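You operate a simulated robot arm through the tools that you are given. There is no shell and no other tool. Be economical: measure what you need, move in short steps, check, and stop when the job is done.

The job below is to be done with a simulated two-armed robot. You get a single attempt, and the scene is never put back.

TASK
Draw the paper out to mark 2 and tear it off.
Fine: paper bar down to tear at the perforation, up again after; the clamp stays a little past the mark.
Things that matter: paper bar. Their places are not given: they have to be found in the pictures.

Only the result counts: the job must be done as asked and must still hold three seconds after the hand-in. Knocking over, shifting, dropping, spilling or breaking anything else fails it.

THE ROBOT
Two 7-joint arms with fingered hands on one trunk that stands fixed in place. Base frame: the origin is at the foot of the trunk, x ahead of it, y to its left, z up. Readings come in m, degrees, newtons and seconds.
The left shoulder is at [0.021, 0.208, 1.306], the right one opposite. Payload 5 kg a hand.
The TCP of each hand is the grasp point between the finger pads, 0.048 m short of the fingertips. In the tool frame z runs along the fingers and y along their closing line. Largest opening 0.16 m; the body of the gripper starts 0.056 m behind the TCP. The gripper is a hand of 4 fingers: y runs from the thumb to the fingers, the wrist lies at [-0.026, -0.142, -0.252] in the tool frame.
Orientation is that of the tool frame in the base frame, as [roll, pitch, yaw] about the fixed x, y, z axes, in that order (R = Rz(yaw) Ry(pitch) Rx(roll)). With the fingers straight down and the wrist toward the robot, the tool's x, y and z point along [0, 1, 0], [1, 0, 0] and [0, 0, -1] of the base frame.

THE INTERFACE
- The arms move only by the tool arm_command. It takes "left_motion", "right_motion" or both (then of equal length, played together; a hand with none holds still); each is a list of rows, each a list of 2 entries, a list of its own where there are three numbers: the shift along the base's x, y, z in units of 50 mm (1.0 is 50 mm), then the turn, a rotation vector about the base's x, y, z in units of 5 degrees (1.0 is 5 degrees). In form: [[[x, y, z], [wx, wy, wz]], ...]. A call has 1 to 8 rows; each row shifts and turns the commanded pose from where the row before left it. A call with a number of a shift or a turn outside -1 to 1 is refused whole. A row lasts 0.2 s, in which the tool goes at most 0.05 m and 8.6 degrees; a call with a longer step from one row to the next is refused whole. A pose out of reach is approached as far as the arm can. The call stops where the force on the tool passes 40 N (or 10 N more than at its start, if that is more) or the arm is blocked; 0.2 s more then pass. In this call time passes only in rows, and 0.2 s behind the last. It gives the time, the measured TCP pose, the force on the tool (base axes), the opening and the grip force at its end, in the units of the frame above (readings bear some noise), with the torque about the TCP (base axes, N m) and any sound that the robot's microphone picked up, and new pictures: "show" is both (left out), scene, wrist or none (wrist: the cameras of the hands that moved).
- Cameras (640 x 400 px; columns grow to the right, rows downward): "scene" is now at [0.0995, -0.0047, 1.4923]; the picture's right is [-0.05, -1.00, -0.00], its down [-0.58, 0.03, -0.81] and it looks along [0.81, -0.04, -0.58] (base axes); focal length 326 px, centre (320, 200). "left" rides on the left gripper at [-0.087, -0.133, -0.189] in its tool frame; the picture's right is [-0.83, -0.26, 0.49], its down [0.51, -0.71, 0.49] and it looks along [0.22, 0.66, 0.72] (tool axes); focal length 238 px, centre (320, 200). "right" rides on the right gripper at [0.087, -0.133, -0.189] in its tool frame; the picture's right is [-0.83, 0.26, -0.49], its down [-0.51, -0.71, 0.49] and it looks along [-0.22, 0.66, 0.72] (tool axes); focal length 238 px, centre (320, 200).
- move_column(by): slides the trunk up (or, below 0, down) by that many m; the arms and the scene camera ride with it, the base frame stays. It gives what a move gives, with no picture.
- finger_targets(index, middle, ring, thumb_bend, thumb_turn, hand): sets how far each is bent, from 0 (flat) to 1 (curled in); at 0.3 the hand is open as for a grip, at 0.7 the pads meet at the TCP. One left out holds its place. A second passes; each finger stops where it meets its share of the squeeze, and holds until it gets a number again. It is the only way to open and close the hand. It gives what a move gives, with no picture; readings hold the bend of each and the force on the fingers (four entries, about 0 where the hand has none), thumb and palm. thumb_turn goes from beside the hand (0) to across from the fingers (1), as for a grip.
- head_to(pan, tilt): turns the head with the scene camera to pan (to the left, within 86 degrees either way) and tilt (down, from -29 to 69), counted from straight ahead of the robot. It gives what a move gives, and a new picture of the scene camera.
- pixel_to_xyz(camera, pixels): there is no depth. For up to 12 entries [column, row, z] of the newest picture of that camera ("zoom" is the newest enlarged one), the place [x, y] in the base frame at which the ray of that pixel passes the height z, good to about 0.002 m. It takes no simulated time.
- zoom(camera, box): a new picture of the part [left, top, right, bottom] of that camera's present view, enlarged. It takes no simulated time.
- sign_off(): hands the job in; it is judged then, once.

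Go step by step. Measure first, check grasps and placings, and put right what went wrong. The budget is 80 turns and 200 pictures, counting those below and the enlarged ones. Unless the task says otherwise, let go and move clear before handing in, and close with one line.

The tools are called by a JSON object that holds its "name" and its "arguments". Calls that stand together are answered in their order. arm_command: Moves the arms, as the interface text tells. Its arguments: {"type":"object","properties":{"left_motion":{"type":"array"},"right_motion":{"type":"array"},"show":{"type":"string","enum":["both","scene","wrist","none"]}},"required":[]} The other tools are called the same way: move_column (by) slides the trunk up or down; finger_targets (index, middle, ring, thumb_bend, thumb_turn, hand) moves the fingers one by one; head_to (pan, tilt) turns the head that bears the scene camera; pixel_to_xyz (camera, pixels) gives the place at which the rays of pixels pass given heights; zoom (camera, box) takes an enlarged picture of a part of a camera's view; sign_off () hands the job in.

At the start:

```text
t: 0.0
left_position: [0.6357, 0.1684, 1.2664]
left_tcp_rot: [-180.0, 0.0, 89.9]
left_ft_force: [-0.5, 0.4, 0.6]
left_wrist_torque: [-0.01, -0.02, 0.0]
left_width: 0.1597
left_gripper_force: 0.1
left_shape: jaw
left_bend: [0.3, 0.3, 0.3, 0.3, 0.98]
left_finger forces: [0.0, 0.1, 0.1, 0.0, 0.1, 0.0]
right_position: [0.7281, -0.3795, 1.2729]
right_tcp_rot: [-179.9, 0.0, 90.0]
right_ft_force: [-0.1, -0.1, 0.3]
right_wrist_torque: [0.0, 0.02, -0.01]
right_width: 0.1596
right_gripper_force: 0.1
right_shape: jaw
right_bend: [0.3, 0.3, 0.3, 0.3, 0.98]
right_finger forces: [0.0, 0.0, 0.0, 0.0, 0.0, 0.0]
trunk travel left (down, up): [-0.308, 0.382]
head pan, tilt: [-3.0, 35.8]
```

scene: 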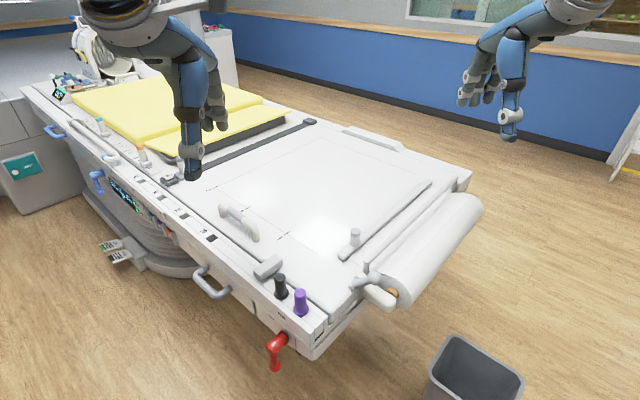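
right: 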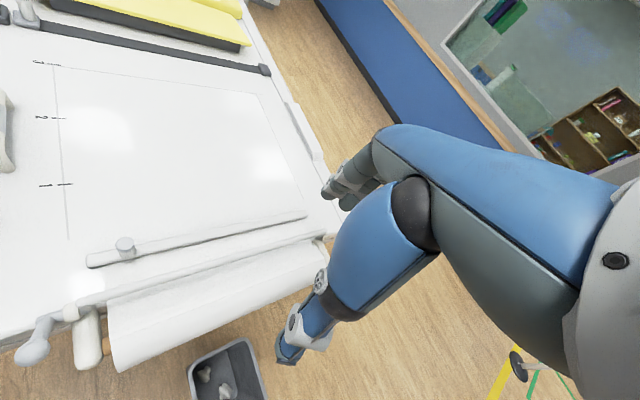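
left: 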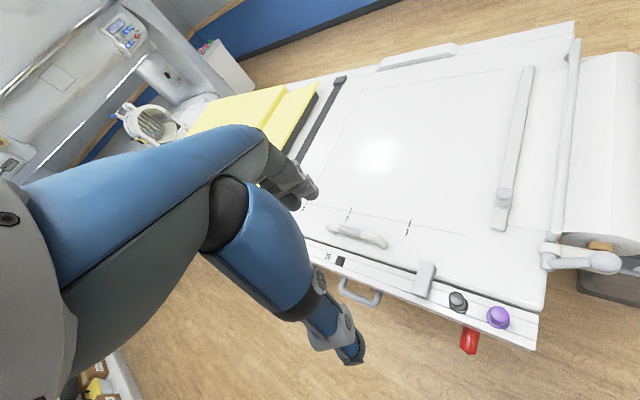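

The pictures show a couch with a paper roll at its right end, a bar with a knob near (355,237), and marks 1-3 along the near edge. I'll enlarge these areas first.

{"name": "zoom", "arguments": {"camera": "scene", "box": [200, 160, 500, 348]}}

{"name": "zoom", "arguments": {"camera": "right", "box": [0, 30, 340, 370]}}

{"name": "zoom", "arguments": {"camera": "left", "box": [280, 40, 640, 360]}}

{"name": "zoom", "arguments": {"camera": "scene", "box": [20, 60, 320, 248]}}

```text
2.13 times, centred on (350, 254) of scene
```

zoom: 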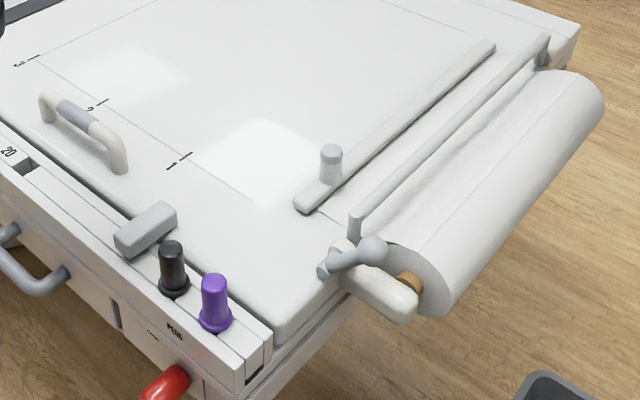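

```text
1.18 times, centred on (170, 200) of right
```

zoom: 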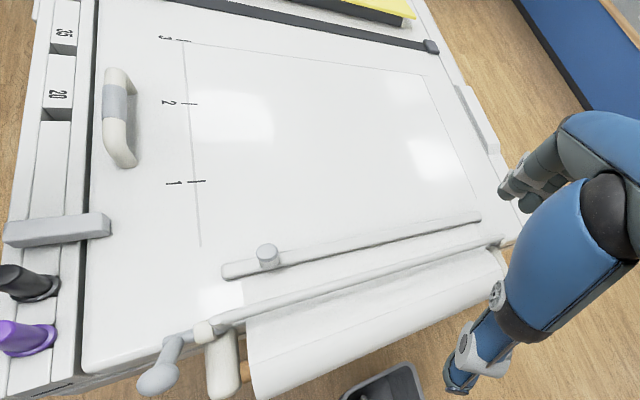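

```text
1.25 times, centred on (460, 200) of left
```

zoom: 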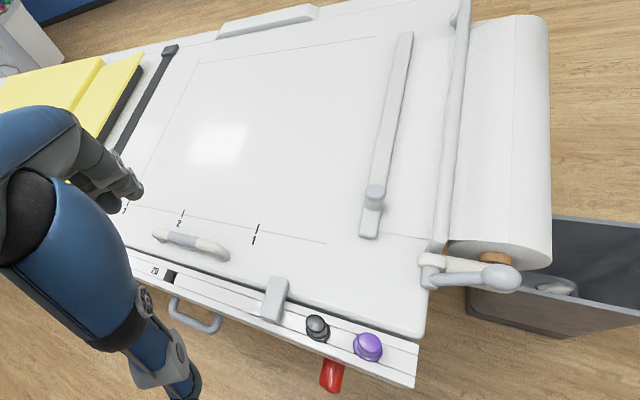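

```text
2.13 times, centred on (170, 154) of scene
```

zoom: 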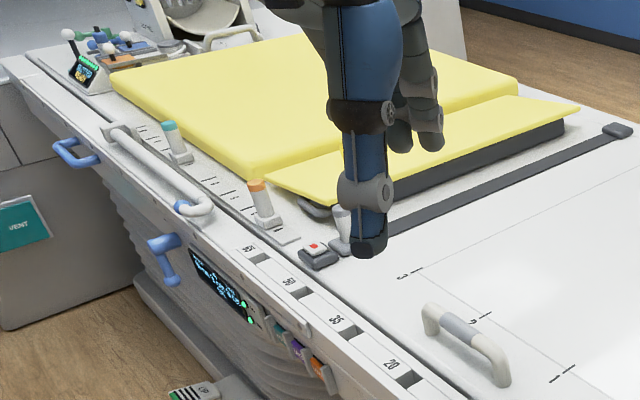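

The white bar with a knob (scene (355,232), right (124,243), left (505,192)) looks like the clamp. The bar with the ball lever (right about (35,350)) looks like the tear bar. I'll triangulate their heights across the cameras.

{"name": "pixel_to_xyz", "arguments": {"camera": "scene", "pixels": [[355, 231, 0.8], [355, 231, 0.9], [355, 231, 1.0], [282, 236, 0.8], [282, 236, 0.9], [282, 236, 1.0], [360, 278, 0.8], [360, 278, 0.9], [360, 278, 1.0]]}}

{"name": "pixel_to_xyz", "arguments": {"camera": "right", "pixels": [[124, 243, 0.8], [124, 243, 0.9], [124, 243, 1.0], [62, 184, 0.8], [62, 184, 0.9], [62, 184, 1.0], [33, 353, 0.8], [33, 353, 0.9], [33, 353, 1.0]]}}

{"name": "pixel_to_xyz", "arguments": {"camera": "left", "pixels": [[505, 192, 0.8], [505, 192, 0.9], [505, 192, 1.0], [409, 226, 0.8], [409, 226, 0.9], [409, 226, 1.0], [605, 262, 0.8], [605, 262, 0.9], [605, 262, 1.0]]}}

{"name": "zoom", "arguments": {"camera": "scene", "box": [320, 160, 500, 310]}}

{"name": "zoom", "arguments": {"camera": "right", "box": [0, 220, 340, 400]}}

```text
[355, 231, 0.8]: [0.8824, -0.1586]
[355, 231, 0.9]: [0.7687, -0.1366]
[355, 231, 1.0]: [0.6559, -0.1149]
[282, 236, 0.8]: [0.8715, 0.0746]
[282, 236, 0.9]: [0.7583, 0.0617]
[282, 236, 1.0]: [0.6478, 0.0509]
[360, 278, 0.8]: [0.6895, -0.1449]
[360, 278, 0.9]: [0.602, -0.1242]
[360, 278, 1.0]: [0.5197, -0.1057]
```

```text
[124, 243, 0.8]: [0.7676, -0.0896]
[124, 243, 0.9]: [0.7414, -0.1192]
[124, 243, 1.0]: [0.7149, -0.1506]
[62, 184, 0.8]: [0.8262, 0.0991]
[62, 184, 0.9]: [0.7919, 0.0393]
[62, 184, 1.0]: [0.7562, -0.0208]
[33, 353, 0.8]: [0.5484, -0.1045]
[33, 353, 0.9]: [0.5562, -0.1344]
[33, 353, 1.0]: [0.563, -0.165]
```

```text
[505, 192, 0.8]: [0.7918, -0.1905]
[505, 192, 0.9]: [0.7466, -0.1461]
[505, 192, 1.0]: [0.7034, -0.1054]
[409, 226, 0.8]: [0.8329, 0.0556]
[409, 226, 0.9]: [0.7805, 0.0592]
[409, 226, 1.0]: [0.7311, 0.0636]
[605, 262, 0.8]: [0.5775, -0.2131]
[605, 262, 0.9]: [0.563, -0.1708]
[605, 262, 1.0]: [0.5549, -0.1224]
```

```text
2.67 times, centred on (410, 235) of scene
```

zoom: 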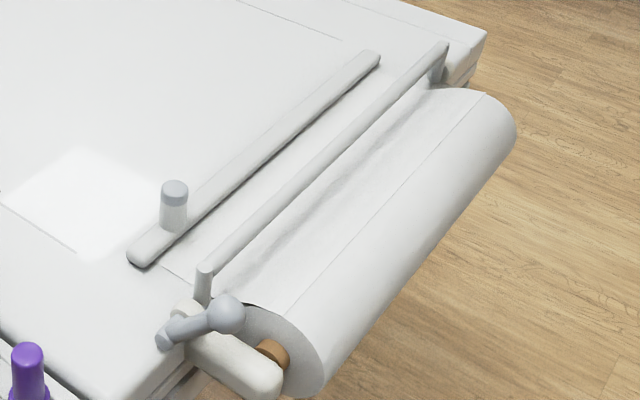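

```text
1.88 times, centred on (170, 310) of right
```

zoom: 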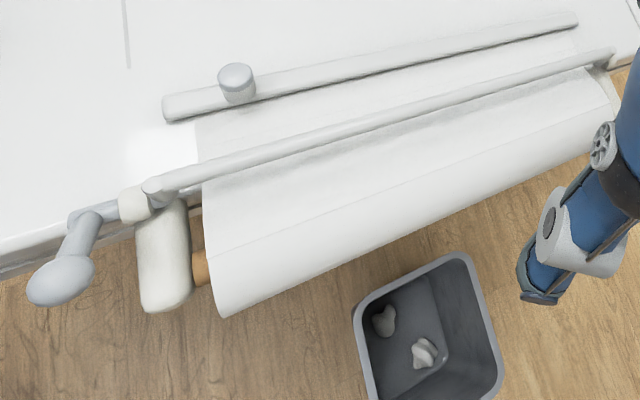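

Knob top works out to about (0.733, -0.131, 0.93). Next I'll triangulate the tear bar's post, ball and hub, and mark 2.

{"name": "pixel_to_xyz", "arguments": {"camera": "scene", "pixels": [[375.5, 277.3, 0.8], [375.5, 277.3, 0.9], [366.5, 260.5, 0.8], [366.5, 260.5, 0.9], [352, 285.6, 0.8], [352, 285.6, 0.9], [456, 178, 0.8], [456, 178, 0.9], [246.7, 207, 0.86], [282, 236, 0.86], [345, 254, 0.87], [355, 244, 0.88]]}}

{"name": "pixel_to_xyz", "arguments": {"camera": "right", "pixels": [[31.7, 352.5, 0.8], [31.7, 352.5, 0.9], [83.8, 304.7, 0.8], [83.8, 304.7, 0.9], [45, 321.7, 0.8], [45, 321.7, 0.9], [325, 233, 0.8], [325, 233, 0.9], [57, 118, 0.86], [62, 184, 0.86], [90, 263, 0.87], [127, 256, 0.88]]}}

{"name": "pixel_to_xyz", "arguments": {"camera": "left", "pixels": [[604.8, 262.4, 0.8], [604.8, 262.4, 0.9], [552, 236, 0.8], [552, 236, 0.9], [548, 265.6, 0.8], [548, 265.6, 0.9], [578, 41, 0.8], [578, 41, 0.9], [349.6, 210.4, 0.86], [409, 226, 0.86]]}}

{"name": "zoom", "arguments": {"camera": "left", "box": [480, 160, 640, 320]}}

{"name": "zoom", "arguments": {"camera": "right", "box": [0, 260, 160, 400]}}

```text
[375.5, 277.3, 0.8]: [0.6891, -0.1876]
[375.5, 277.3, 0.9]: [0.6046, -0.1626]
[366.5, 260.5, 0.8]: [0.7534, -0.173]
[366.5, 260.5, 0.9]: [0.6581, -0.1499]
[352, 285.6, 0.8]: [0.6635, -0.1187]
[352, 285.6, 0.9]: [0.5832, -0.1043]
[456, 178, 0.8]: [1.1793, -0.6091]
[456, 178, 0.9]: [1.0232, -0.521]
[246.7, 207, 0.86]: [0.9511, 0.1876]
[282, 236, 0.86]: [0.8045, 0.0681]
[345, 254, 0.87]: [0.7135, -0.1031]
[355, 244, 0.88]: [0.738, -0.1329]
```

```text
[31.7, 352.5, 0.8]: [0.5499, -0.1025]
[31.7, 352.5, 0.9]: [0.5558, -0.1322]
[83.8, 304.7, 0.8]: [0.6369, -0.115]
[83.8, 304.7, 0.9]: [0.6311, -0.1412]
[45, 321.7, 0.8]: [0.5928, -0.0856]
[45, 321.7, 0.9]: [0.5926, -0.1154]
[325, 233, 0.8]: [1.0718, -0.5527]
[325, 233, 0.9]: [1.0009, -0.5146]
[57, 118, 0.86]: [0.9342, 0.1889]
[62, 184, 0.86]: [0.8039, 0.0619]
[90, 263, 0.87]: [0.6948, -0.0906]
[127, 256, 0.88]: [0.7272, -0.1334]
```

```text
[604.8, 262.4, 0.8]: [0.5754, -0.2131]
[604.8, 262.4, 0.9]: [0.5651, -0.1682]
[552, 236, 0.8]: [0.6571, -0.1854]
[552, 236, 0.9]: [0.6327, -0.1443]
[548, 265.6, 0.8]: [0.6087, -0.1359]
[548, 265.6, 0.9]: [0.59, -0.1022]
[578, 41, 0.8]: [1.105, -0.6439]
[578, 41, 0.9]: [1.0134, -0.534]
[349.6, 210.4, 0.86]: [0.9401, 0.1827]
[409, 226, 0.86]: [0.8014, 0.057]
```

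```text
2.50 times, centred on (560, 240) of left
```

zoom: 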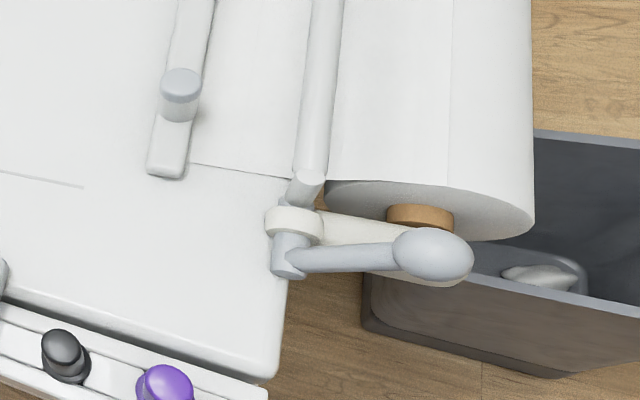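

```text
2.86 times, centred on (80, 330) of right
```

zoom: 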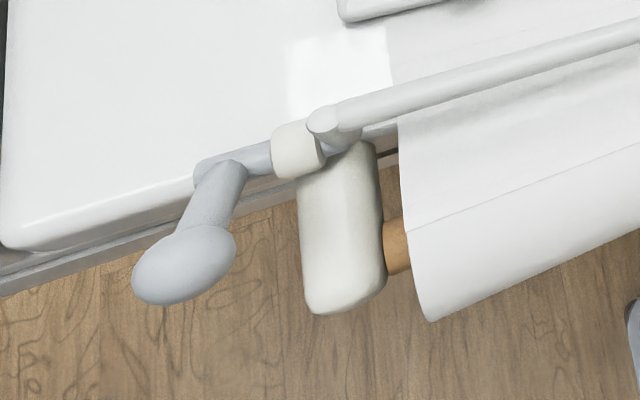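

All three cameras agree that the couch is turned about 44°. The numbers I have:

- Paper travel direction u ≈ (0.72, 0.69).
- Knob (0.733, -0.131, 0.93).
- Mark 2 about 0.37 m further along u, so the knob ends near (1.0, 0.125).
- Lever ball (0.559, -0.148, 0.954), hub (0.592, -0.107, 0.888).

First I'll test the left hand's reach to the end position, held high.

{"name": "arm_command", "arguments": {"left_motion": [[[0.9, -0.1, -0.3], [0, 0, 0.5]], [[0.9, -0.1, -0.4], [0, 0, 0.5]], [[0.9, -0.1, -0.4], [0, 0, 0.5]], [[0.9, -0.1, -0.4], [0, 0, 0.5]], [[0.9, -0.1, -0.4], [0, 0, 0.5]], [[0.9, -0.1, -0.6], [0, 0, 0.5]], [[0.9, -0.1, -0.8], [0, 0, 0]], [[0.9, 0, -0.9], [0, 0, 0]]], "show": "both"}}

```text
refused: row 6 steps farther than a row can; nothing moved
```

{"name": "arm_command", "arguments": {"left_motion": [[[0.85, -0.1, -0.5], [0, 0, 0.5]], [[0.85, -0.1, -0.5], [0, 0, 0.5]], [[0.85, -0.1, -0.5], [0, 0, 0.5]], [[0.85, -0.1, -0.5], [0, 0, 0.5]], [[0.85, -0.1, -0.5], [0, 0, 0.5]], [[0.85, -0.1, -0.5], [0, 0, 0.5]], [[0.85, -0.1, -0.5], [0, 0, 0]], [[0.85, 0, -0.5], [0, 0, 0]]], "show": "both"}}

```text
t: 1.8
left_position: [0.9784, 0.1318, 1.0617]
left_tcp_rot: [-179.8, 0.1, 105.0]
left_ft_force: [1.9, -0.2, 0.7]
left_wrist_torque: [-0.03, 0.16, -0.03]
left_width: 0.1596
left_gripper_force: 0.1
left_shape: jaw
left_bend: [0.3, 0.3, 0.3, 0.3, 0.98]
left_finger forces: [0.1, 0.0, 0.0, 0.1, 0.1, 0.0]
right_position: [0.73, -0.3802, 1.2714]
right_tcp_rot: [-179.8, 0.0, 90.0]
right_ft_force: [1.6, 0.3, -0.2]
right_wrist_torque: [-0.05, 0.18, 0.05]
right_width: 0.1593
right_gripper_force: 0.1
right_shape: jaw
right_bend: [0.3, 0.3, 0.3, 0.3, 0.98]
right_finger forces: [0.0, 0.0, 0.0, 0.0, 0.1, 0.1]
trunk travel left (down, up): [-0.308, 0.382]
head pan, tilt: [-3.0, 35.8]
```

scene: 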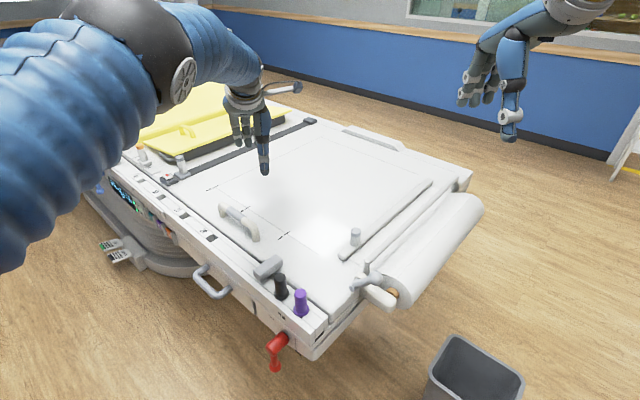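
left: 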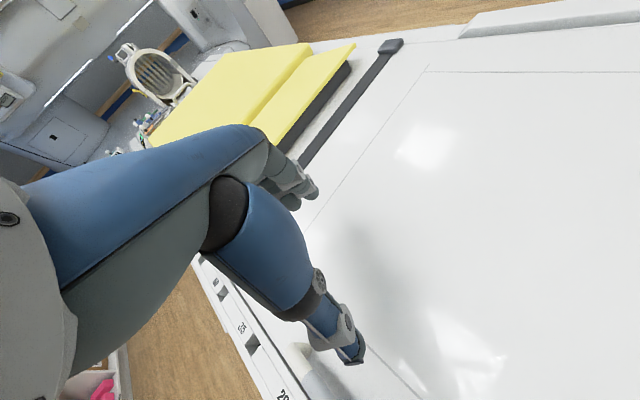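

The hand reached (0.978, 0.132, 1.06). I'll try the rest, to about (1.02, 0.14, 0.95), still in free air.

{"name": "arm_command", "arguments": {"left_motion": [[[0.3, 0.05, -0.7], [0, 0, 0]], [[0.3, 0.05, -0.7], [0, 0, 0]], [[0.25, 0.05, -0.8], [0, 0, 0]]], "show": "scene"}}

```text
t: 2.6
left_position: [1.0091, 0.1433, 0.9594]
left_tcp_rot: [179.9, -0.1, 105.1]
left_ft_force: [0.4, -0.1, 1.7]
left_wrist_torque: [0.07, 0.15, -0.02]
left_width: 0.1601
left_gripper_force: 0.0
left_shape: jaw
left_bend: [0.3, 0.3, 0.3, 0.3, 0.98]
left_finger forces: [0.1, 0.0, 0.0, 0.0, 0.0, 0.1]
left hand out of reach, approached as far as the arm can: row 3
right_position: [0.7277, -0.3794, 1.2719]
right_tcp_rot: [-179.8, 0.0, 90.0]
right_ft_force: [1.0, -0.1, -0.1]
right_wrist_torque: [-0.03, 0.07, 0.04]
right_width: 0.1598
right_gripper_force: 0.0
right_shape: jaw
right_bend: [0.3, 0.3, 0.3, 0.3, 0.98]
right_finger forces: [0.1, 0.0, 0.0, 0.1, 0.1, 0.1]
trunk travel left (down, up): [-0.308, 0.382]
head pan, tilt: [-3.0, 35.8]
```

scene: 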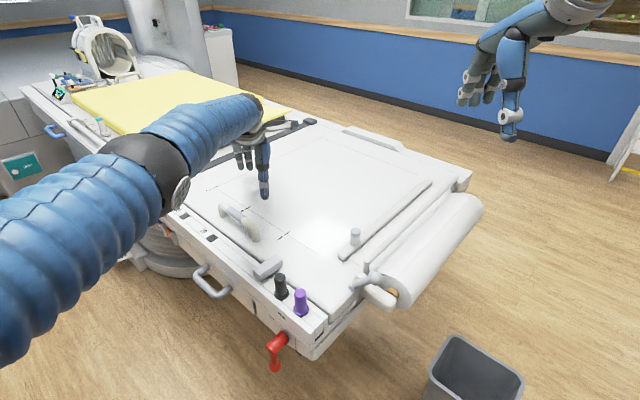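

That point is only just within reach, so I'll tilt the hand 15° forward and lower the trunk a little for margin. I'll come back toward the knob, raised.

{"name": "arm_command", "arguments": {"left_motion": [[[0, 0, 0.9], [0, 0, 0]], [[-0.4, -0.2, 0.8], [0.13, -0.48, 0]], [[-0.7, -0.7, 0], [0.13, -0.48, 0]], [[-0.7, -0.7, 0], [0.13, -0.48, 0]], [[-0.7, -0.7, 0], [0.13, -0.48, 0]], [[-0.7, -0.7, 0], [0.13, -0.48, 0]], [[-0.7, -0.7, 0], [0.13, -0.48, 0]], [[-0.7, -0.7, 0], [0, 0, 0]]], "show": "none"}}

{"name": "finger_targets", "arguments": {"hand": "left", "index": 0.42, "middle": 0.42, "ring": 0.42, "thumb_bend": 0.42}}

{"name": "move_column", "arguments": {"by": -0.06}}

{"name": "head_to", "arguments": {"pan": -8, "tilt": 38}}

```text
t: 4.4
left_position: [0.7768, -0.0772, 1.0458]
left_tcp_rot: [164.9, -0.1, 105.1]
left_ft_force: [0.5, -0.7, 2.1]
left_wrist_torque: [-0.05, 0.05, 0.0]
left_width: 0.1599
left_gripper_force: 0.0
left_shape: jaw
left_bend: [0.3, 0.3, 0.3, 0.3, 0.97]
left_finger forces: [0.0, 0.1, 0.1, 0.1, 0.0, 0.0]
right_position: [0.7265, -0.3829, 1.2741]
right_tcp_rot: [180.0, -0.1, 90.0]
right_ft_force: [-0.6, -0.5, 0.0]
right_wrist_torque: [0.11, -0.09, -0.01]
right_width: 0.1597
right_gripper_force: 0.0
right_shape: jaw
right_bend: [0.3, 0.3, 0.3, 0.3, 0.98]
right_finger forces: [0.0, 0.0, 0.0, 0.0, 0.0, 0.0]
trunk travel left (down, up): [-0.308, 0.382]
head pan, tilt: [-3.0, 35.8]
```

```text
t: 5.4
left_position: [0.7767, -0.0766, 1.0453]
left_tcp_rot: [165.2, -0.1, 105.1]
left_ft_force: [0.2, 0.3, -0.9]
left_wrist_torque: [0.0, 0.01, 0.0]
left_width: 0.1235
left_gripper_force: 0.0
left_shape: fingers
left_bend: [0.42, 0.42, 0.42, 0.42, 0.97]
left_finger forces: [0.0, 0.0, 0.1, 0.1, 0.1, 0.0]
right_position: [0.7285, -0.3792, 1.273]
right_tcp_rot: [-180.0, -0.1, 90.0]
right_ft_force: [0.1, -0.2, 0.4]
right_wrist_torque: [-0.01, 0.0, 0.0]
right_width: 0.1593
right_gripper_force: 0.0
right_shape: jaw
right_bend: [0.3, 0.3, 0.3, 0.3, 0.98]
right_finger forces: [0.0, 0.0, 0.0, 0.0, 0.1, 0.0]
trunk travel left (down, up): [-0.308, 0.382]
head pan, tilt: [-3.0, 35.8]
```

```text
t: 6.4
left_position: [0.7769, -0.0767, 0.9857]
left_tcp_rot: [165.2, 0.0, 105.0]
left_ft_force: [-0.5, 0.2, 1.0]
left_wrist_torque: [-0.03, -0.02, 0.02]
left_width: 0.1239
left_gripper_force: 0.1
left_shape: fingers
left_bend: [0.42, 0.42, 0.42, 0.42, 0.97]
left_finger forces: [0.0, 0.0, 0.1, 0.0, 0.0, 0.0]
right_position: [0.7284, -0.3801, 1.2143]
right_tcp_rot: [-180.0, 0.1, 90.0]
right_ft_force: [-0.8, 0.5, 0.3]
right_wrist_torque: [-0.02, 0.0, 0.02]
right_width: 0.1596
right_gripper_force: 0.1
right_shape: jaw
right_bend: [0.3, 0.3, 0.3, 0.3, 0.98]
right_finger forces: [0.0, 0.0, 0.0, 0.1, 0.0, 0.0]
trunk travel left (down, up): [-0.248, 0.442]
head pan, tilt: [-3.0, 35.8]
```

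```text
t: 7.1
left_position: [0.7758, -0.0768, 0.9843]
left_tcp_rot: [165.1, -0.1, 105.0]
left_ft_force: [0.6, -0.9, 0.1]
left_wrist_torque: [0.0, -0.02, 0.01]
left_width: 0.1238
left_gripper_force: 0.2
left_shape: fingers
left_bend: [0.42, 0.42, 0.42, 0.42, 0.97]
left_finger forces: [0.0, 0.0, 0.0, 0.0, 0.1, 0.1]
right_position: [0.7273, -0.3811, 1.2137]
right_tcp_rot: [-180.0, 0.0, 89.9]
right_ft_force: [0.1, -0.3, -0.8]
right_wrist_torque: [-0.02, 0.0, 0.01]
right_width: 0.1597
right_gripper_force: 0.0
right_shape: jaw
right_bend: [0.3, 0.3, 0.3, 0.3, 0.98]
right_finger forces: [0.1, 0.0, 0.0, 0.1, 0.1, 0.1]
trunk travel left (down, up): [-0.248, 0.442]
head pan, tilt: [-8.0, 38.0]
```

scene: 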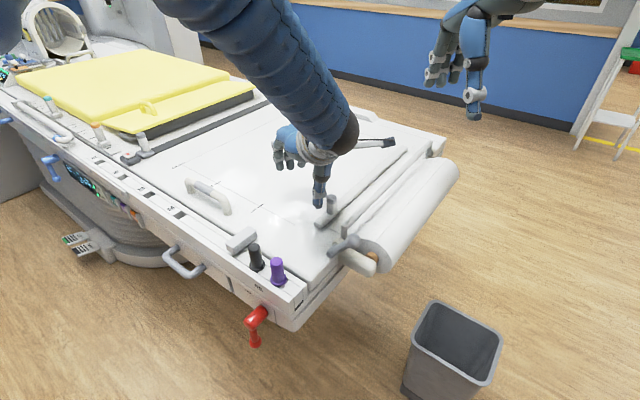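

The hand is near the knob. I'll raise it 4 cm, shift over the knob and pre-close, then check the pictures.

{"name": "arm_command", "arguments": {"left_motion": [[[0, 0, 0.8], [0, 0, 0]], [[-0.44, -0.54, 0], [0, 0, 0]], [[-0.44, -0.54, 0], [0, 0, 0]]], "show": "none"}}

{"name": "finger_targets", "arguments": {"hand": "left", "index": 0.5, "middle": 0.5, "ring": 0.5, "thumb_bend": 0.5}}

{"name": "zoom", "arguments": {"camera": "scene", "box": [230, 130, 470, 290]}}

{"name": "zoom", "arguments": {"camera": "left", "box": [0, 0, 640, 400]}}

{"name": "zoom", "arguments": {"camera": "right", "box": [0, 160, 400, 400]}}

```text
t: 7.9
left_position: [0.7311, -0.1277, 1.0282]
left_tcp_rot: [165.0, -0.1, 105.0]
left_ft_force: [-0.4, 2.0, 0.1]
left_wrist_torque: [0.0, 0.08, 0.0]
left_width: 0.1233
left_gripper_force: 0.0
left_shape: fingers
left_bend: [0.42, 0.42, 0.42, 0.42, 0.97]
left_finger forces: [0.0, 0.0, 0.0, 0.0, 0.1, 0.1]
right_position: [0.7267, -0.3803, 1.2142]
right_tcp_rot: [-179.9, 0.0, 90.0]
right_ft_force: [-0.6, 0.1, 0.7]
right_wrist_torque: [-0.03, -0.08, -0.01]
right_width: 0.1598
right_gripper_force: 0.2
right_shape: jaw
right_bend: [0.3, 0.3, 0.3, 0.3, 0.98]
right_finger forces: [0.0, 0.0, 0.0, 0.0, 0.2, 0.0]
trunk travel left (down, up): [-0.248, 0.442]
head pan, tilt: [-8.0, 38.0]
```

```text
t: 8.9
left_position: [0.7307, -0.1282, 1.0278]
left_tcp_rot: [165.0, -0.1, 105.0]
left_ft_force: [-0.2, 0.3, -0.2]
left_wrist_torque: [0.02, 0.0, 0.01]
left_width: 0.0919
left_gripper_force: 0.1
left_shape: fingers
left_bend: [0.5, 0.5, 0.5, 0.5, 0.97]
left_finger forces: [0.1, 0.1, 0.1, 0.1, 0.0, 0.0]
right_position: [0.7275, -0.38, 1.2135]
right_tcp_rot: [179.9, 0.0, 90.0]
right_ft_force: [0.1, -0.2, -0.6]
right_wrist_torque: [0.04, 0.03, -0.02]
right_width: 0.1596
right_gripper_force: 0.0
right_shape: jaw
right_bend: [0.3, 0.3, 0.3, 0.3, 0.98]
right_finger forces: [0.0, 0.0, 0.0, 0.1, 0.1, 0.1]
trunk travel left (down, up): [-0.248, 0.442]
head pan, tilt: [-8.0, 38.0]
```

```text
2.50 times, centred on (350, 210) of scene
```

zoom: 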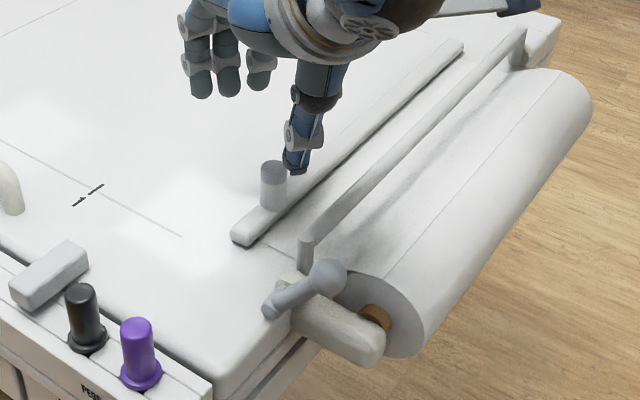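

```text
1.00 times, centred on (320, 200) of left (not enlarged: the box is as wide or as high as the picture)
```

zoom: 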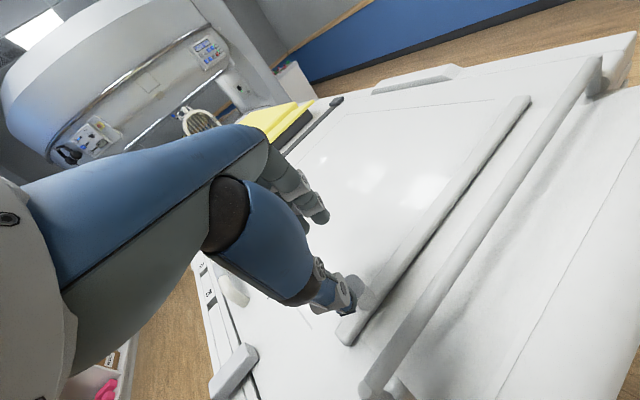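

```text
1.60 times, centred on (200, 280) of right
```

zoom: 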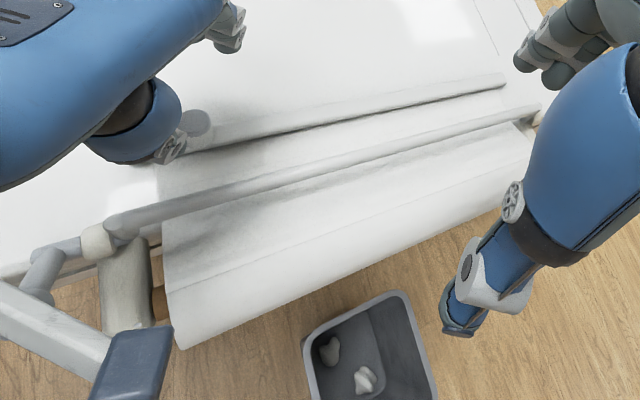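

The thumb tip is at about scene zoom (295,170), beside and above the knob at (273,166). I'll re-measure the knob from this picture before going down.

{"name": "pixel_to_xyz", "arguments": {"camera": "scene", "pixels": [[331.2, 196.4, 0.93], [330, 213, 0.885], [318, 224, 0.88], [321, 226, 0.86], [340, 198, 0.97]]}}

{"name": "pixel_to_xyz", "arguments": {"camera": "right", "pixels": [[123, 241, 0.93], [123, 236, 0.93]]}}

{"name": "zoom", "arguments": {"camera": "left", "box": [280, 200, 440, 360]}}

```text
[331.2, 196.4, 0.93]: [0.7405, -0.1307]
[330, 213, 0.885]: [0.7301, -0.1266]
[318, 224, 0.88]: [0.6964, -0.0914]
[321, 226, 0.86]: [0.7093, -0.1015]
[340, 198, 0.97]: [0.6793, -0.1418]
```

```text
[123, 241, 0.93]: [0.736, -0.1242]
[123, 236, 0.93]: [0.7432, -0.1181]
```

```text
2.50 times, centred on (360, 280) of left
```

zoom: 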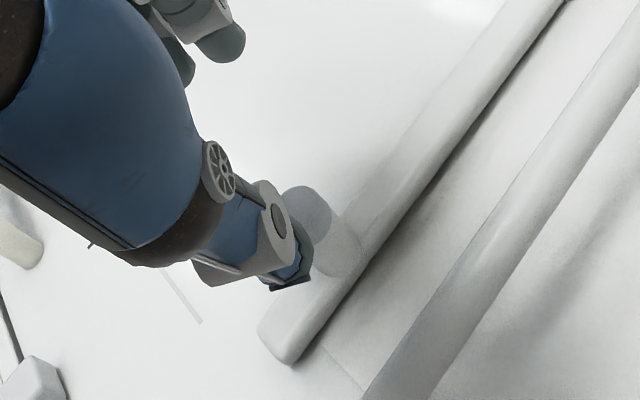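

The knob is centred near (0.737, -0.129). I'll descend to z≈0.944 and close on it.

{"name": "arm_command", "arguments": {"left_motion": [[[0.1, 0, -0.6], [0, 0, 0]], [[0, 0, -0.6], [0, 0, 0]], [[0, 0, -0.48], [0, 0, 0]]], "show": "none"}}

{"name": "zoom", "arguments": {"camera": "scene", "box": [270, 150, 390, 250]}}

{"name": "zoom", "arguments": {"camera": "right", "box": [40, 160, 240, 320]}}

```text
t: 9.7
left_position: [0.7381, -0.129, 0.9438]
left_tcp_rot: [165.2, 0.0, 105.0]
left_ft_force: [1.0, -0.4, 0.2]
left_wrist_torque: [0.02, 0.07, 0.0]
left_width: 0.0917
left_gripper_force: 0.1
left_shape: fingers
left_bend: [0.5, 0.5, 0.5, 0.5, 0.97]
left_finger forces: [0.0, 0.0, 0.1, 0.0, 0.0, 0.1]
right_position: [0.7283, -0.3808, 1.213]
right_tcp_rot: [-179.9, 0.0, 90.0]
right_ft_force: [1.2, 0.9, -1.0]
right_wrist_torque: [0.02, 0.05, 0.02]
right_width: 0.1597
right_gripper_force: 0.1
right_shape: jaw
right_bend: [0.3, 0.3, 0.3, 0.3, 0.98]
right_finger forces: [0.0, 0.0, 0.0, 0.0, 0.0, 0.1]
trunk travel left (down, up): [-0.248, 0.442]
head pan, tilt: [-8.0, 38.0]
```

```text
4.00 times, centred on (330, 200) of scene
```

zoom: 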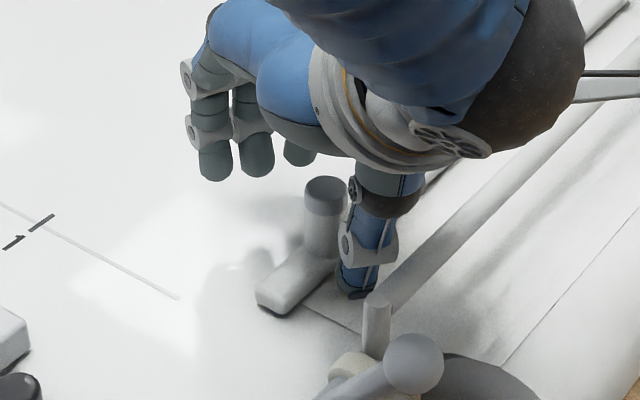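

```text
2.50 times, centred on (140, 240) of right
```

zoom: 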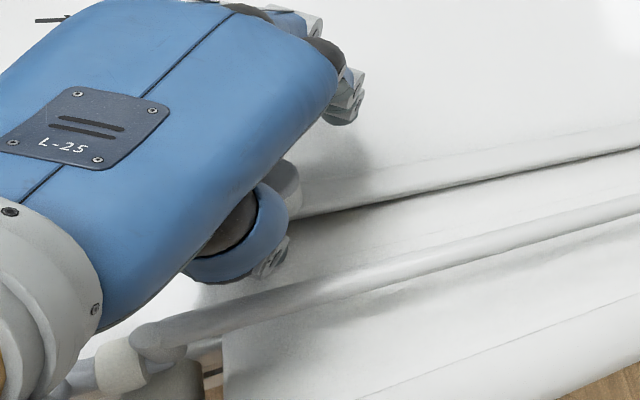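

The thumb is on the near side of the knob and the fingers are on the far side with no contact yet. I'll close in.

{"name": "finger_targets", "arguments": {"hand": "left", "index": 0.7, "middle": 0.7, "ring": 0.7, "thumb_bend": 0.7}}

{"name": "zoom", "arguments": {"camera": "scene", "box": [270, 150, 390, 250]}}

{"name": "zoom", "arguments": {"camera": "left", "box": [200, 100, 520, 300]}}

```text
t: 10.7
left_position: [0.7367, -0.1288, 0.9429]
left_tcp_rot: [165.2, -0.2, 105.0]
left_ft_force: [-2.9, 3.0, -4.6]
left_wrist_torque: [-0.03, 0.17, 0.07]
left_width: 0.0211
left_gripper_force: 4.7
left_shape: fingers
left_bend: [0.69, 0.69, 0.7, 0.67, 0.97]
left_finger forces: [0.8, 4.4, 0.1, 0.0, 4.5, 0.0]
right_position: [0.7273, -0.3815, 1.2131]
right_tcp_rot: [180.0, -0.1, 89.9]
right_ft_force: [-0.3, 0.0, -0.3]
right_wrist_torque: [0.02, 0.01, -0.01]
right_width: 0.1594
right_gripper_force: 0.1
right_shape: jaw
right_bend: [0.3, 0.3, 0.3, 0.3, 0.98]
right_finger forces: [0.0, 0.1, 0.0, 0.0, 0.0, 0.0]
trunk travel left (down, up): [-0.248, 0.442]
head pan, tilt: [-8.0, 38.0]
```

```text
4.00 times, centred on (330, 200) of scene
```

zoom: 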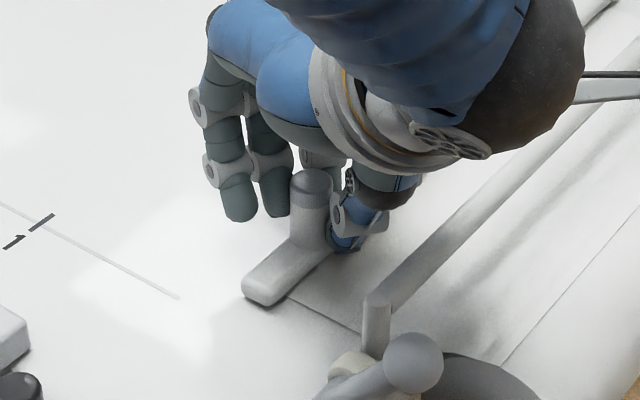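

```text
2.00 times, centred on (360, 200) of left
```

zoom: 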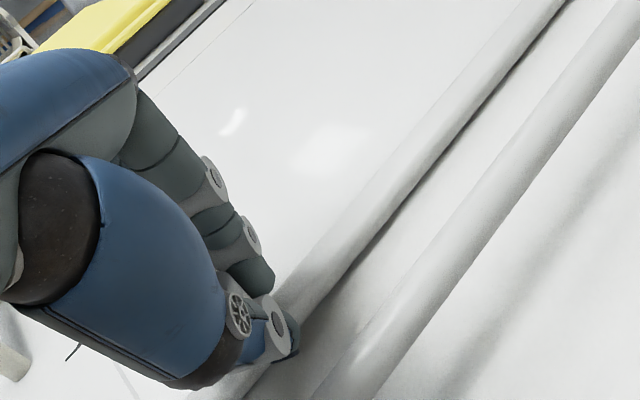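

The knob is held with about 4.5 N, and the clamp already slid slightly, so it moves freely. I'll squeeze a little more and draw about 0.12 m along u.

{"name": "finger_targets", "arguments": {"hand": "left", "index": 0.76, "middle": 0.78, "ring": 0.78, "thumb_bend": 0.78}}

{"name": "arm_command", "arguments": {"left_motion": [[[0.3, 0.29, 0], [0, 0, 0]], [[0.43, 0.41, 0], [0, 0, 0]], [[0.43, 0.41, 0], [0, 0, 0]], [[0.43, 0.41, 0], [0, 0, 0]]], "show": "both"}}

```text
t: 11.7
left_position: [0.7386, -0.1304, 0.9433]
left_tcp_rot: [165.1, -0.1, 104.9]
left_ft_force: [1.7, -6.0, -6.3]
left_wrist_torque: [-0.25, 0.0, -0.1]
left_width: 0.0058
left_gripper_force: 4.6
left_shape: fingers
left_bend: [0.73, 0.7, 0.78, 0.73, 0.95]
left_finger forces: [0.0, 9.3, 0.0, 0.0, 0.0, 0.0]
right_position: [0.7273, -0.3797, 1.2124]
right_tcp_rot: [-179.9, -0.1, 90.0]
right_ft_force: [-0.3, 0.5, 0.5]
right_wrist_torque: [0.03, 0.01, -0.01]
right_width: 0.1596
right_gripper_force: 0.1
right_shape: jaw
right_bend: [0.3, 0.3, 0.3, 0.3, 0.98]
right_finger forces: [0.0, 0.0, 0.0, 0.1, 0.0, 0.0]
trunk travel left (down, up): [-0.248, 0.442]
head pan, tilt: [-8.0, 38.0]
```

```text
t: 12.7
left_position: [0.8172, -0.0525, 0.942]
left_tcp_rot: [165.0, 0.0, 105.1]
left_ft_force: [5.3, -2.6, 3.4]
left_wrist_torque: [-0.03, -0.11, -0.03]
left_width: 0.0053
left_gripper_force: 6.1
left_shape: fingers
left_bend: [0.73, 0.71, 0.78, 0.73, 0.95]
left_finger forces: [0.0, 11.7, 0.0, 0.0, 0.0, 0.1]
right_position: [0.7287, -0.3805, 1.2118]
right_tcp_rot: [-179.9, 0.0, 90.0]
right_ft_force: [-0.2, 1.0, 0.0]
right_wrist_torque: [-0.04, 0.1, 0.02]
right_width: 0.1594
right_gripper_force: 0.1
right_shape: jaw
right_bend: [0.3, 0.3, 0.3, 0.3, 0.98]
right_finger forces: [0.0, 0.0, 0.0, 0.0, 0.1, 0.1]
trunk travel left (down, up): [-0.248, 0.442]
head pan, tilt: [-8.0, 38.0]
```

scene: 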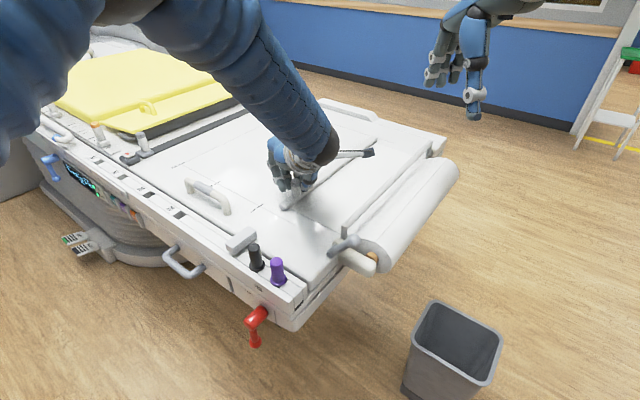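
left: 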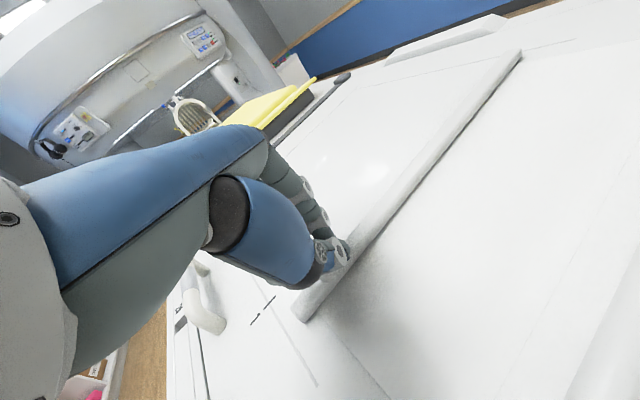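

The clamp moved about 0.11 m with the paper, but the thumb reads 0 N. I'll look at how the knob is held.

{"name": "zoom", "arguments": {"camera": "scene", "box": [240, 120, 360, 220]}}

{"name": "zoom", "arguments": {"camera": "left", "box": [260, 180, 420, 340]}}

{"name": "zoom", "arguments": {"camera": "right", "box": [40, 100, 300, 320]}}

```text
4.00 times, centred on (300, 170) of scene
```

zoom: 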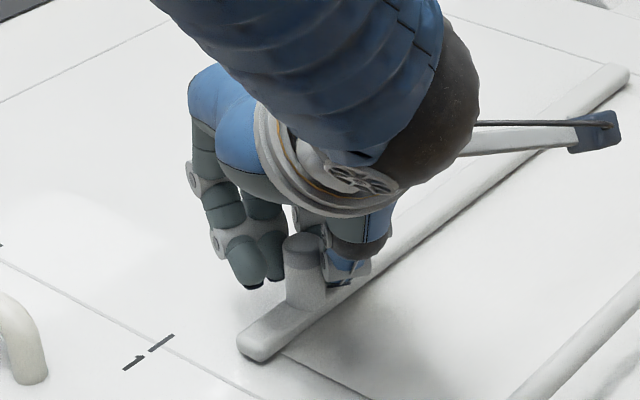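

```text
2.50 times, centred on (340, 260) of left
```

zoom: 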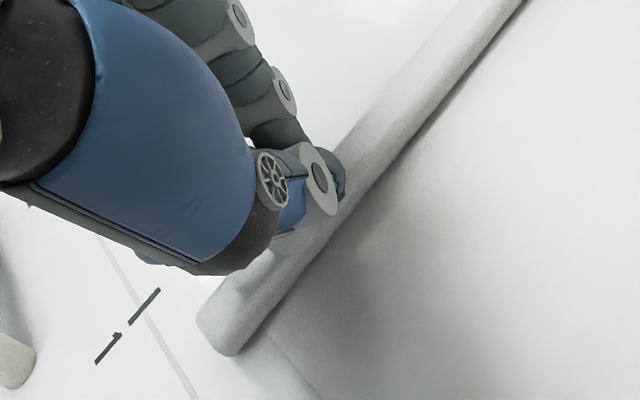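

```text
1.82 times, centred on (170, 210) of right
```

zoom: 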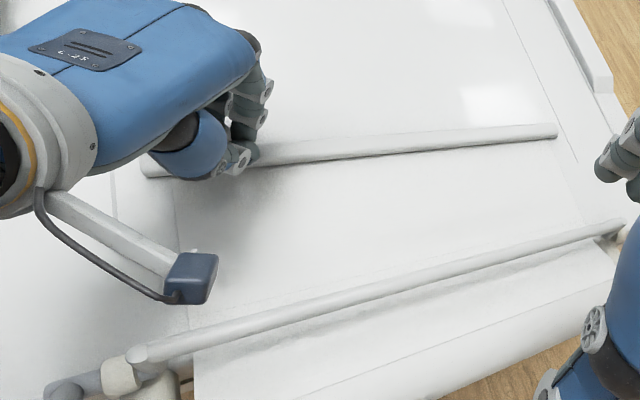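

The knob slipped toward the middle and ring fingers. I'll locate it again, open, recentre and regrip with less squeeze.

{"name": "pixel_to_xyz", "arguments": {"camera": "scene", "pixels": [[295.5, 181, 0.93], [295, 194, 0.885], [284, 207, 0.88]]}}

{"name": "finger_targets", "arguments": {"hand": "left", "index": 0.55, "middle": 0.55, "ring": 0.55, "thumb_bend": 0.53}}

{"name": "zoom", "arguments": {"camera": "scene", "box": [240, 120, 360, 220]}}

```text
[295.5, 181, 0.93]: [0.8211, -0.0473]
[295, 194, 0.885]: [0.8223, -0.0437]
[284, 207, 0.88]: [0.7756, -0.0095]
```

```text
t: 13.7
left_position: [0.8144, -0.0526, 0.9405]
left_tcp_rot: [165.0, -0.1, 105.0]
left_ft_force: [-0.4, 0.7, 0.2]
left_wrist_torque: [-0.04, 0.02, 0.01]
left_width: 0.075
left_gripper_force: 0.0
left_shape: fingers
left_bend: [0.55, 0.55, 0.55, 0.53, 0.97]
left_finger forces: [0.0, 0.0, 0.0, 0.0, 0.0, 0.0]
right_position: [0.7273, -0.3808, 1.2135]
right_tcp_rot: [-180.0, 0.0, 90.1]
right_ft_force: [0.1, 0.0, -0.4]
right_wrist_torque: [0.0, 0.01, -0.02]
right_width: 0.1598
right_gripper_force: 0.0
right_shape: jaw
right_bend: [0.3, 0.3, 0.3, 0.3, 0.98]
right_finger forces: [0.0, 0.1, 0.0, 0.0, 0.0, 0.1]
trunk travel left (down, up): [-0.248, 0.442]
head pan, tilt: [-8.0, 38.0]
```

```text
4.00 times, centred on (300, 170) of scene
```

zoom: 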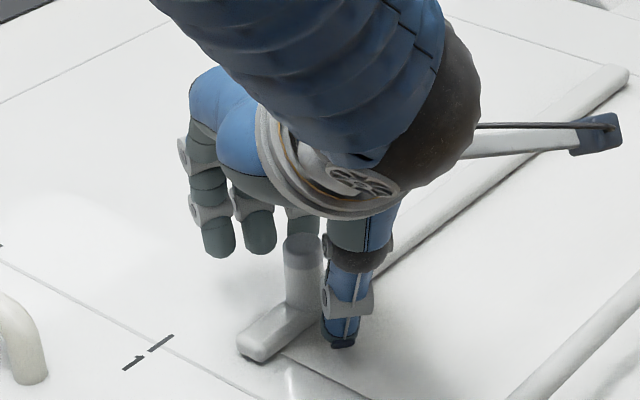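

The thumb tip sits off toward −y of the knob line. I'll shift the hand about (+5, +18) mm to centre it and close gently.

{"name": "arm_command", "arguments": {"left_motion": [[[0.1, 0.34, 0], [0, 0, 0]]], "show": "none"}}

{"name": "finger_targets", "arguments": {"hand": "left", "index": 0.7, "middle": 0.7, "ring": 0.7, "thumb_bend": 0.7}}

{"name": "zoom", "arguments": {"camera": "scene", "box": [240, 120, 360, 220]}}

```text
t: 14.1
left_position: [0.8193, -0.0356, 0.9402]
left_tcp_rot: [165.2, 0.0, 104.9]
left_ft_force: [0.8, 0.1, 0.0]
left_wrist_torque: [-0.1, -0.02, 0.0]
left_width: 0.0756
left_gripper_force: 0.1
left_shape: fingers
left_bend: [0.55, 0.55, 0.55, 0.53, 0.97]
left_finger forces: [0.0, 0.1, 0.0, 0.0, 0.4, 0.0]
right_position: [0.7267, -0.3793, 1.2139]
right_tcp_rot: [-179.9, 0.0, 90.0]
right_ft_force: [0.7, 0.2, 0.1]
right_wrist_torque: [-0.02, 0.02, -0.04]
right_width: 0.1599
right_gripper_force: 0.1
right_shape: jaw
right_bend: [0.3, 0.3, 0.3, 0.3, 0.98]
right_finger forces: [0.0, 0.0, 0.0, 0.0, 0.0, 0.1]
trunk travel left (down, up): [-0.248, 0.442]
head pan, tilt: [-8.0, 38.0]
```

```text
t: 15.1
left_position: [0.8188, -0.0359, 0.9401]
left_tcp_rot: [165.1, -0.2, 105.1]
left_ft_force: [-2.5, 1.5, -5.4]
left_wrist_torque: [0.08, 0.18, 0.04]
left_width: 0.0284
left_gripper_force: 6.1
left_shape: fingers
left_bend: [0.66, 0.7, 0.7, 0.66, 0.97]
left_finger forces: [4.6, 1.0, 0.1, 0.0, 6.7, 0.0]
right_position: [0.7277, -0.3808, 1.213]
right_tcp_rot: [180.0, 0.0, 90.1]
right_ft_force: [1.2, 0.6, -0.4]
right_wrist_torque: [-0.03, -0.02, 0.03]
right_width: 0.1597
right_gripper_force: 0.1
right_shape: jaw
right_bend: [0.3, 0.3, 0.3, 0.3, 0.98]
right_finger forces: [0.0, 0.1, 0.0, 0.0, 0.0, 0.1]
trunk travel left (down, up): [-0.248, 0.442]
head pan, tilt: [-8.0, 38.0]
```

```text
4.00 times, centred on (300, 170) of scene
```

zoom: 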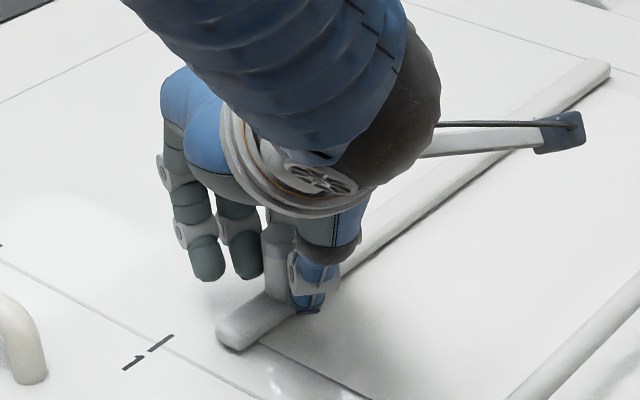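

The grip is better: thumb 6.7 N, index 4.6 N. I'll draw another 0.12 m.

{"name": "arm_command", "arguments": {"left_motion": [[[0.3, 0.29, 0], [0, 0, 0]], [[0.43, 0.41, 0], [0, 0, 0]], [[0.43, 0.41, 0], [0, 0, 0]], [[0.43, 0.41, 0], [0, 0, 0]]], "show": "none"}}

{"name": "zoom", "arguments": {"camera": "scene", "box": [190, 90, 380, 230]}}

```text
t: 16.1
left_position: [0.9004, 0.0431, 0.941]
left_tcp_rot: [165.1, 0.0, 105.2]
left_ft_force: [-1.8, 4.5, 0.1]
left_wrist_torque: [0.11, 0.15, 0.02]
left_width: 0.0275
left_gripper_force: 6.9
left_shape: fingers
left_bend: [0.67, 0.69, 0.7, 0.67, 0.98]
left_finger forces: [4.2, 3.0, 0.0, 0.1, 6.5, 0.0]
right_position: [0.7283, -0.3791, 1.213]
right_tcp_rot: [-179.9, 0.0, 90.1]
right_ft_force: [-0.4, 0.8, -0.1]
right_wrist_torque: [-0.07, 0.06, 0.02]
right_width: 0.1595
right_gripper_force: 0.0
right_shape: jaw
right_bend: [0.3, 0.3, 0.3, 0.3, 0.98]
right_finger forces: [0.1, 0.1, 0.0, 0.1, 0.0, 0.0]
trunk travel left (down, up): [-0.248, 0.442]
head pan, tilt: [-8.0, 38.0]
```

```text
2.86 times, centred on (285, 160) of scene
```

zoom: 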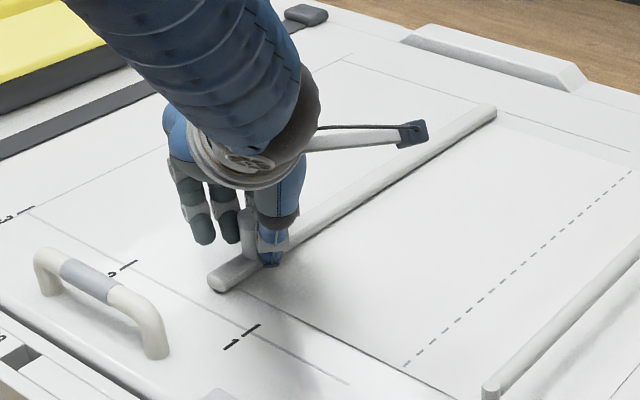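

The grip holds, and a dashed perforation line now shows on the paper (zoom (405,365) to (632,172)). I'll measure the clamp, perforation and mark 2 in the same picture.

{"name": "pixel_to_xyz", "arguments": {"camera": "scene", "pixels": [[314.7, 217.7, 0.86], [394, 164, 0.86], [252.4, 160, 0.88], [247, 158.5, 0.86], [224, 155, 0.86], [215, 158, 0.86], [228, 152, 0.86], [268, 176, 0.86], [342, 129, 0.88], [181, 136, 0.86], [317, 216, 0.86]]}}

{"name": "zoom", "arguments": {"camera": "scene", "box": [190, 120, 310, 220]}}

{"name": "zoom", "arguments": {"camera": "right", "box": [0, 20, 340, 320]}}

```text
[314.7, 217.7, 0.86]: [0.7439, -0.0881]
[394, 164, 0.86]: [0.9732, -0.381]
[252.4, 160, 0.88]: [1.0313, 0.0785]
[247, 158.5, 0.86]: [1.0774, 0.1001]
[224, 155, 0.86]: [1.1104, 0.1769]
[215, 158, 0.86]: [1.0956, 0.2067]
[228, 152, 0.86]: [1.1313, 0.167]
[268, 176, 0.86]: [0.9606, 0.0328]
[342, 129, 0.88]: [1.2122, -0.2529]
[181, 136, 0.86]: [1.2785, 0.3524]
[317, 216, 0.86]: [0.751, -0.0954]
```

```text
4.00 times, centred on (250, 170) of scene
```

zoom: 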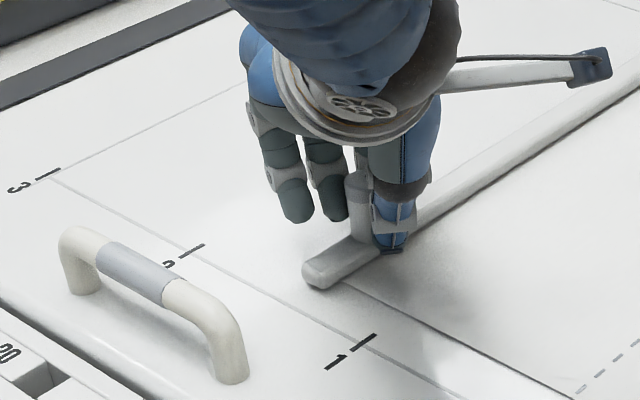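

```text
1.33 times, centred on (170, 170) of right
```

zoom: 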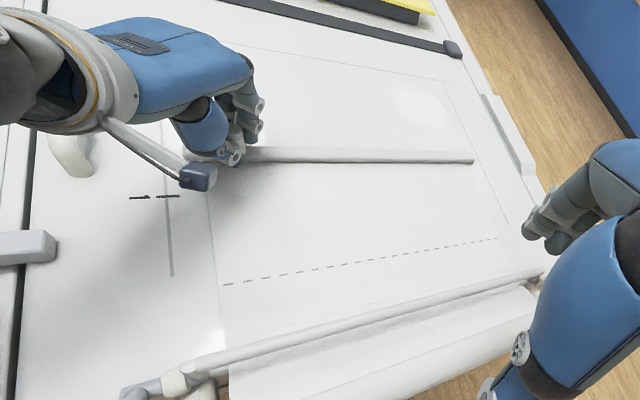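

I need to correct some pixel conversions and measure again.

{"name": "pixel_to_xyz", "arguments": {"camera": "scene", "pixels": [[314.7, 217.7, 0.86], [394, 150.2, 0.86], [249.5, 187.5, 0.875], [339, 134, 0.875], [260.5, 205.7, 0.86], [217.5, 183, 0.86], [181, 163, 0.86], [259, 174, 0.93]]}}

{"name": "pixel_to_xyz", "arguments": {"camera": "right", "pixels": [[98, 233, 0.86], [303, 198, 0.86], [285, 138, 0.875], [47, 168, 0.86]]}}

```text
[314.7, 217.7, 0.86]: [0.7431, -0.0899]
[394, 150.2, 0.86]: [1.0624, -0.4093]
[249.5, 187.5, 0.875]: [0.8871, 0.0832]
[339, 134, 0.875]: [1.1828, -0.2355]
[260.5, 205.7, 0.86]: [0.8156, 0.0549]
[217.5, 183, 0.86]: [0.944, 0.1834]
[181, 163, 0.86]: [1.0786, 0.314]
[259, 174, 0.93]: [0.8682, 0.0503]
```

```text
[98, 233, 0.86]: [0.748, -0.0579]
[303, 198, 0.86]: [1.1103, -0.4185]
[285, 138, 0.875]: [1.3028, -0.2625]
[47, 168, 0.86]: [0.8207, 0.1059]
```

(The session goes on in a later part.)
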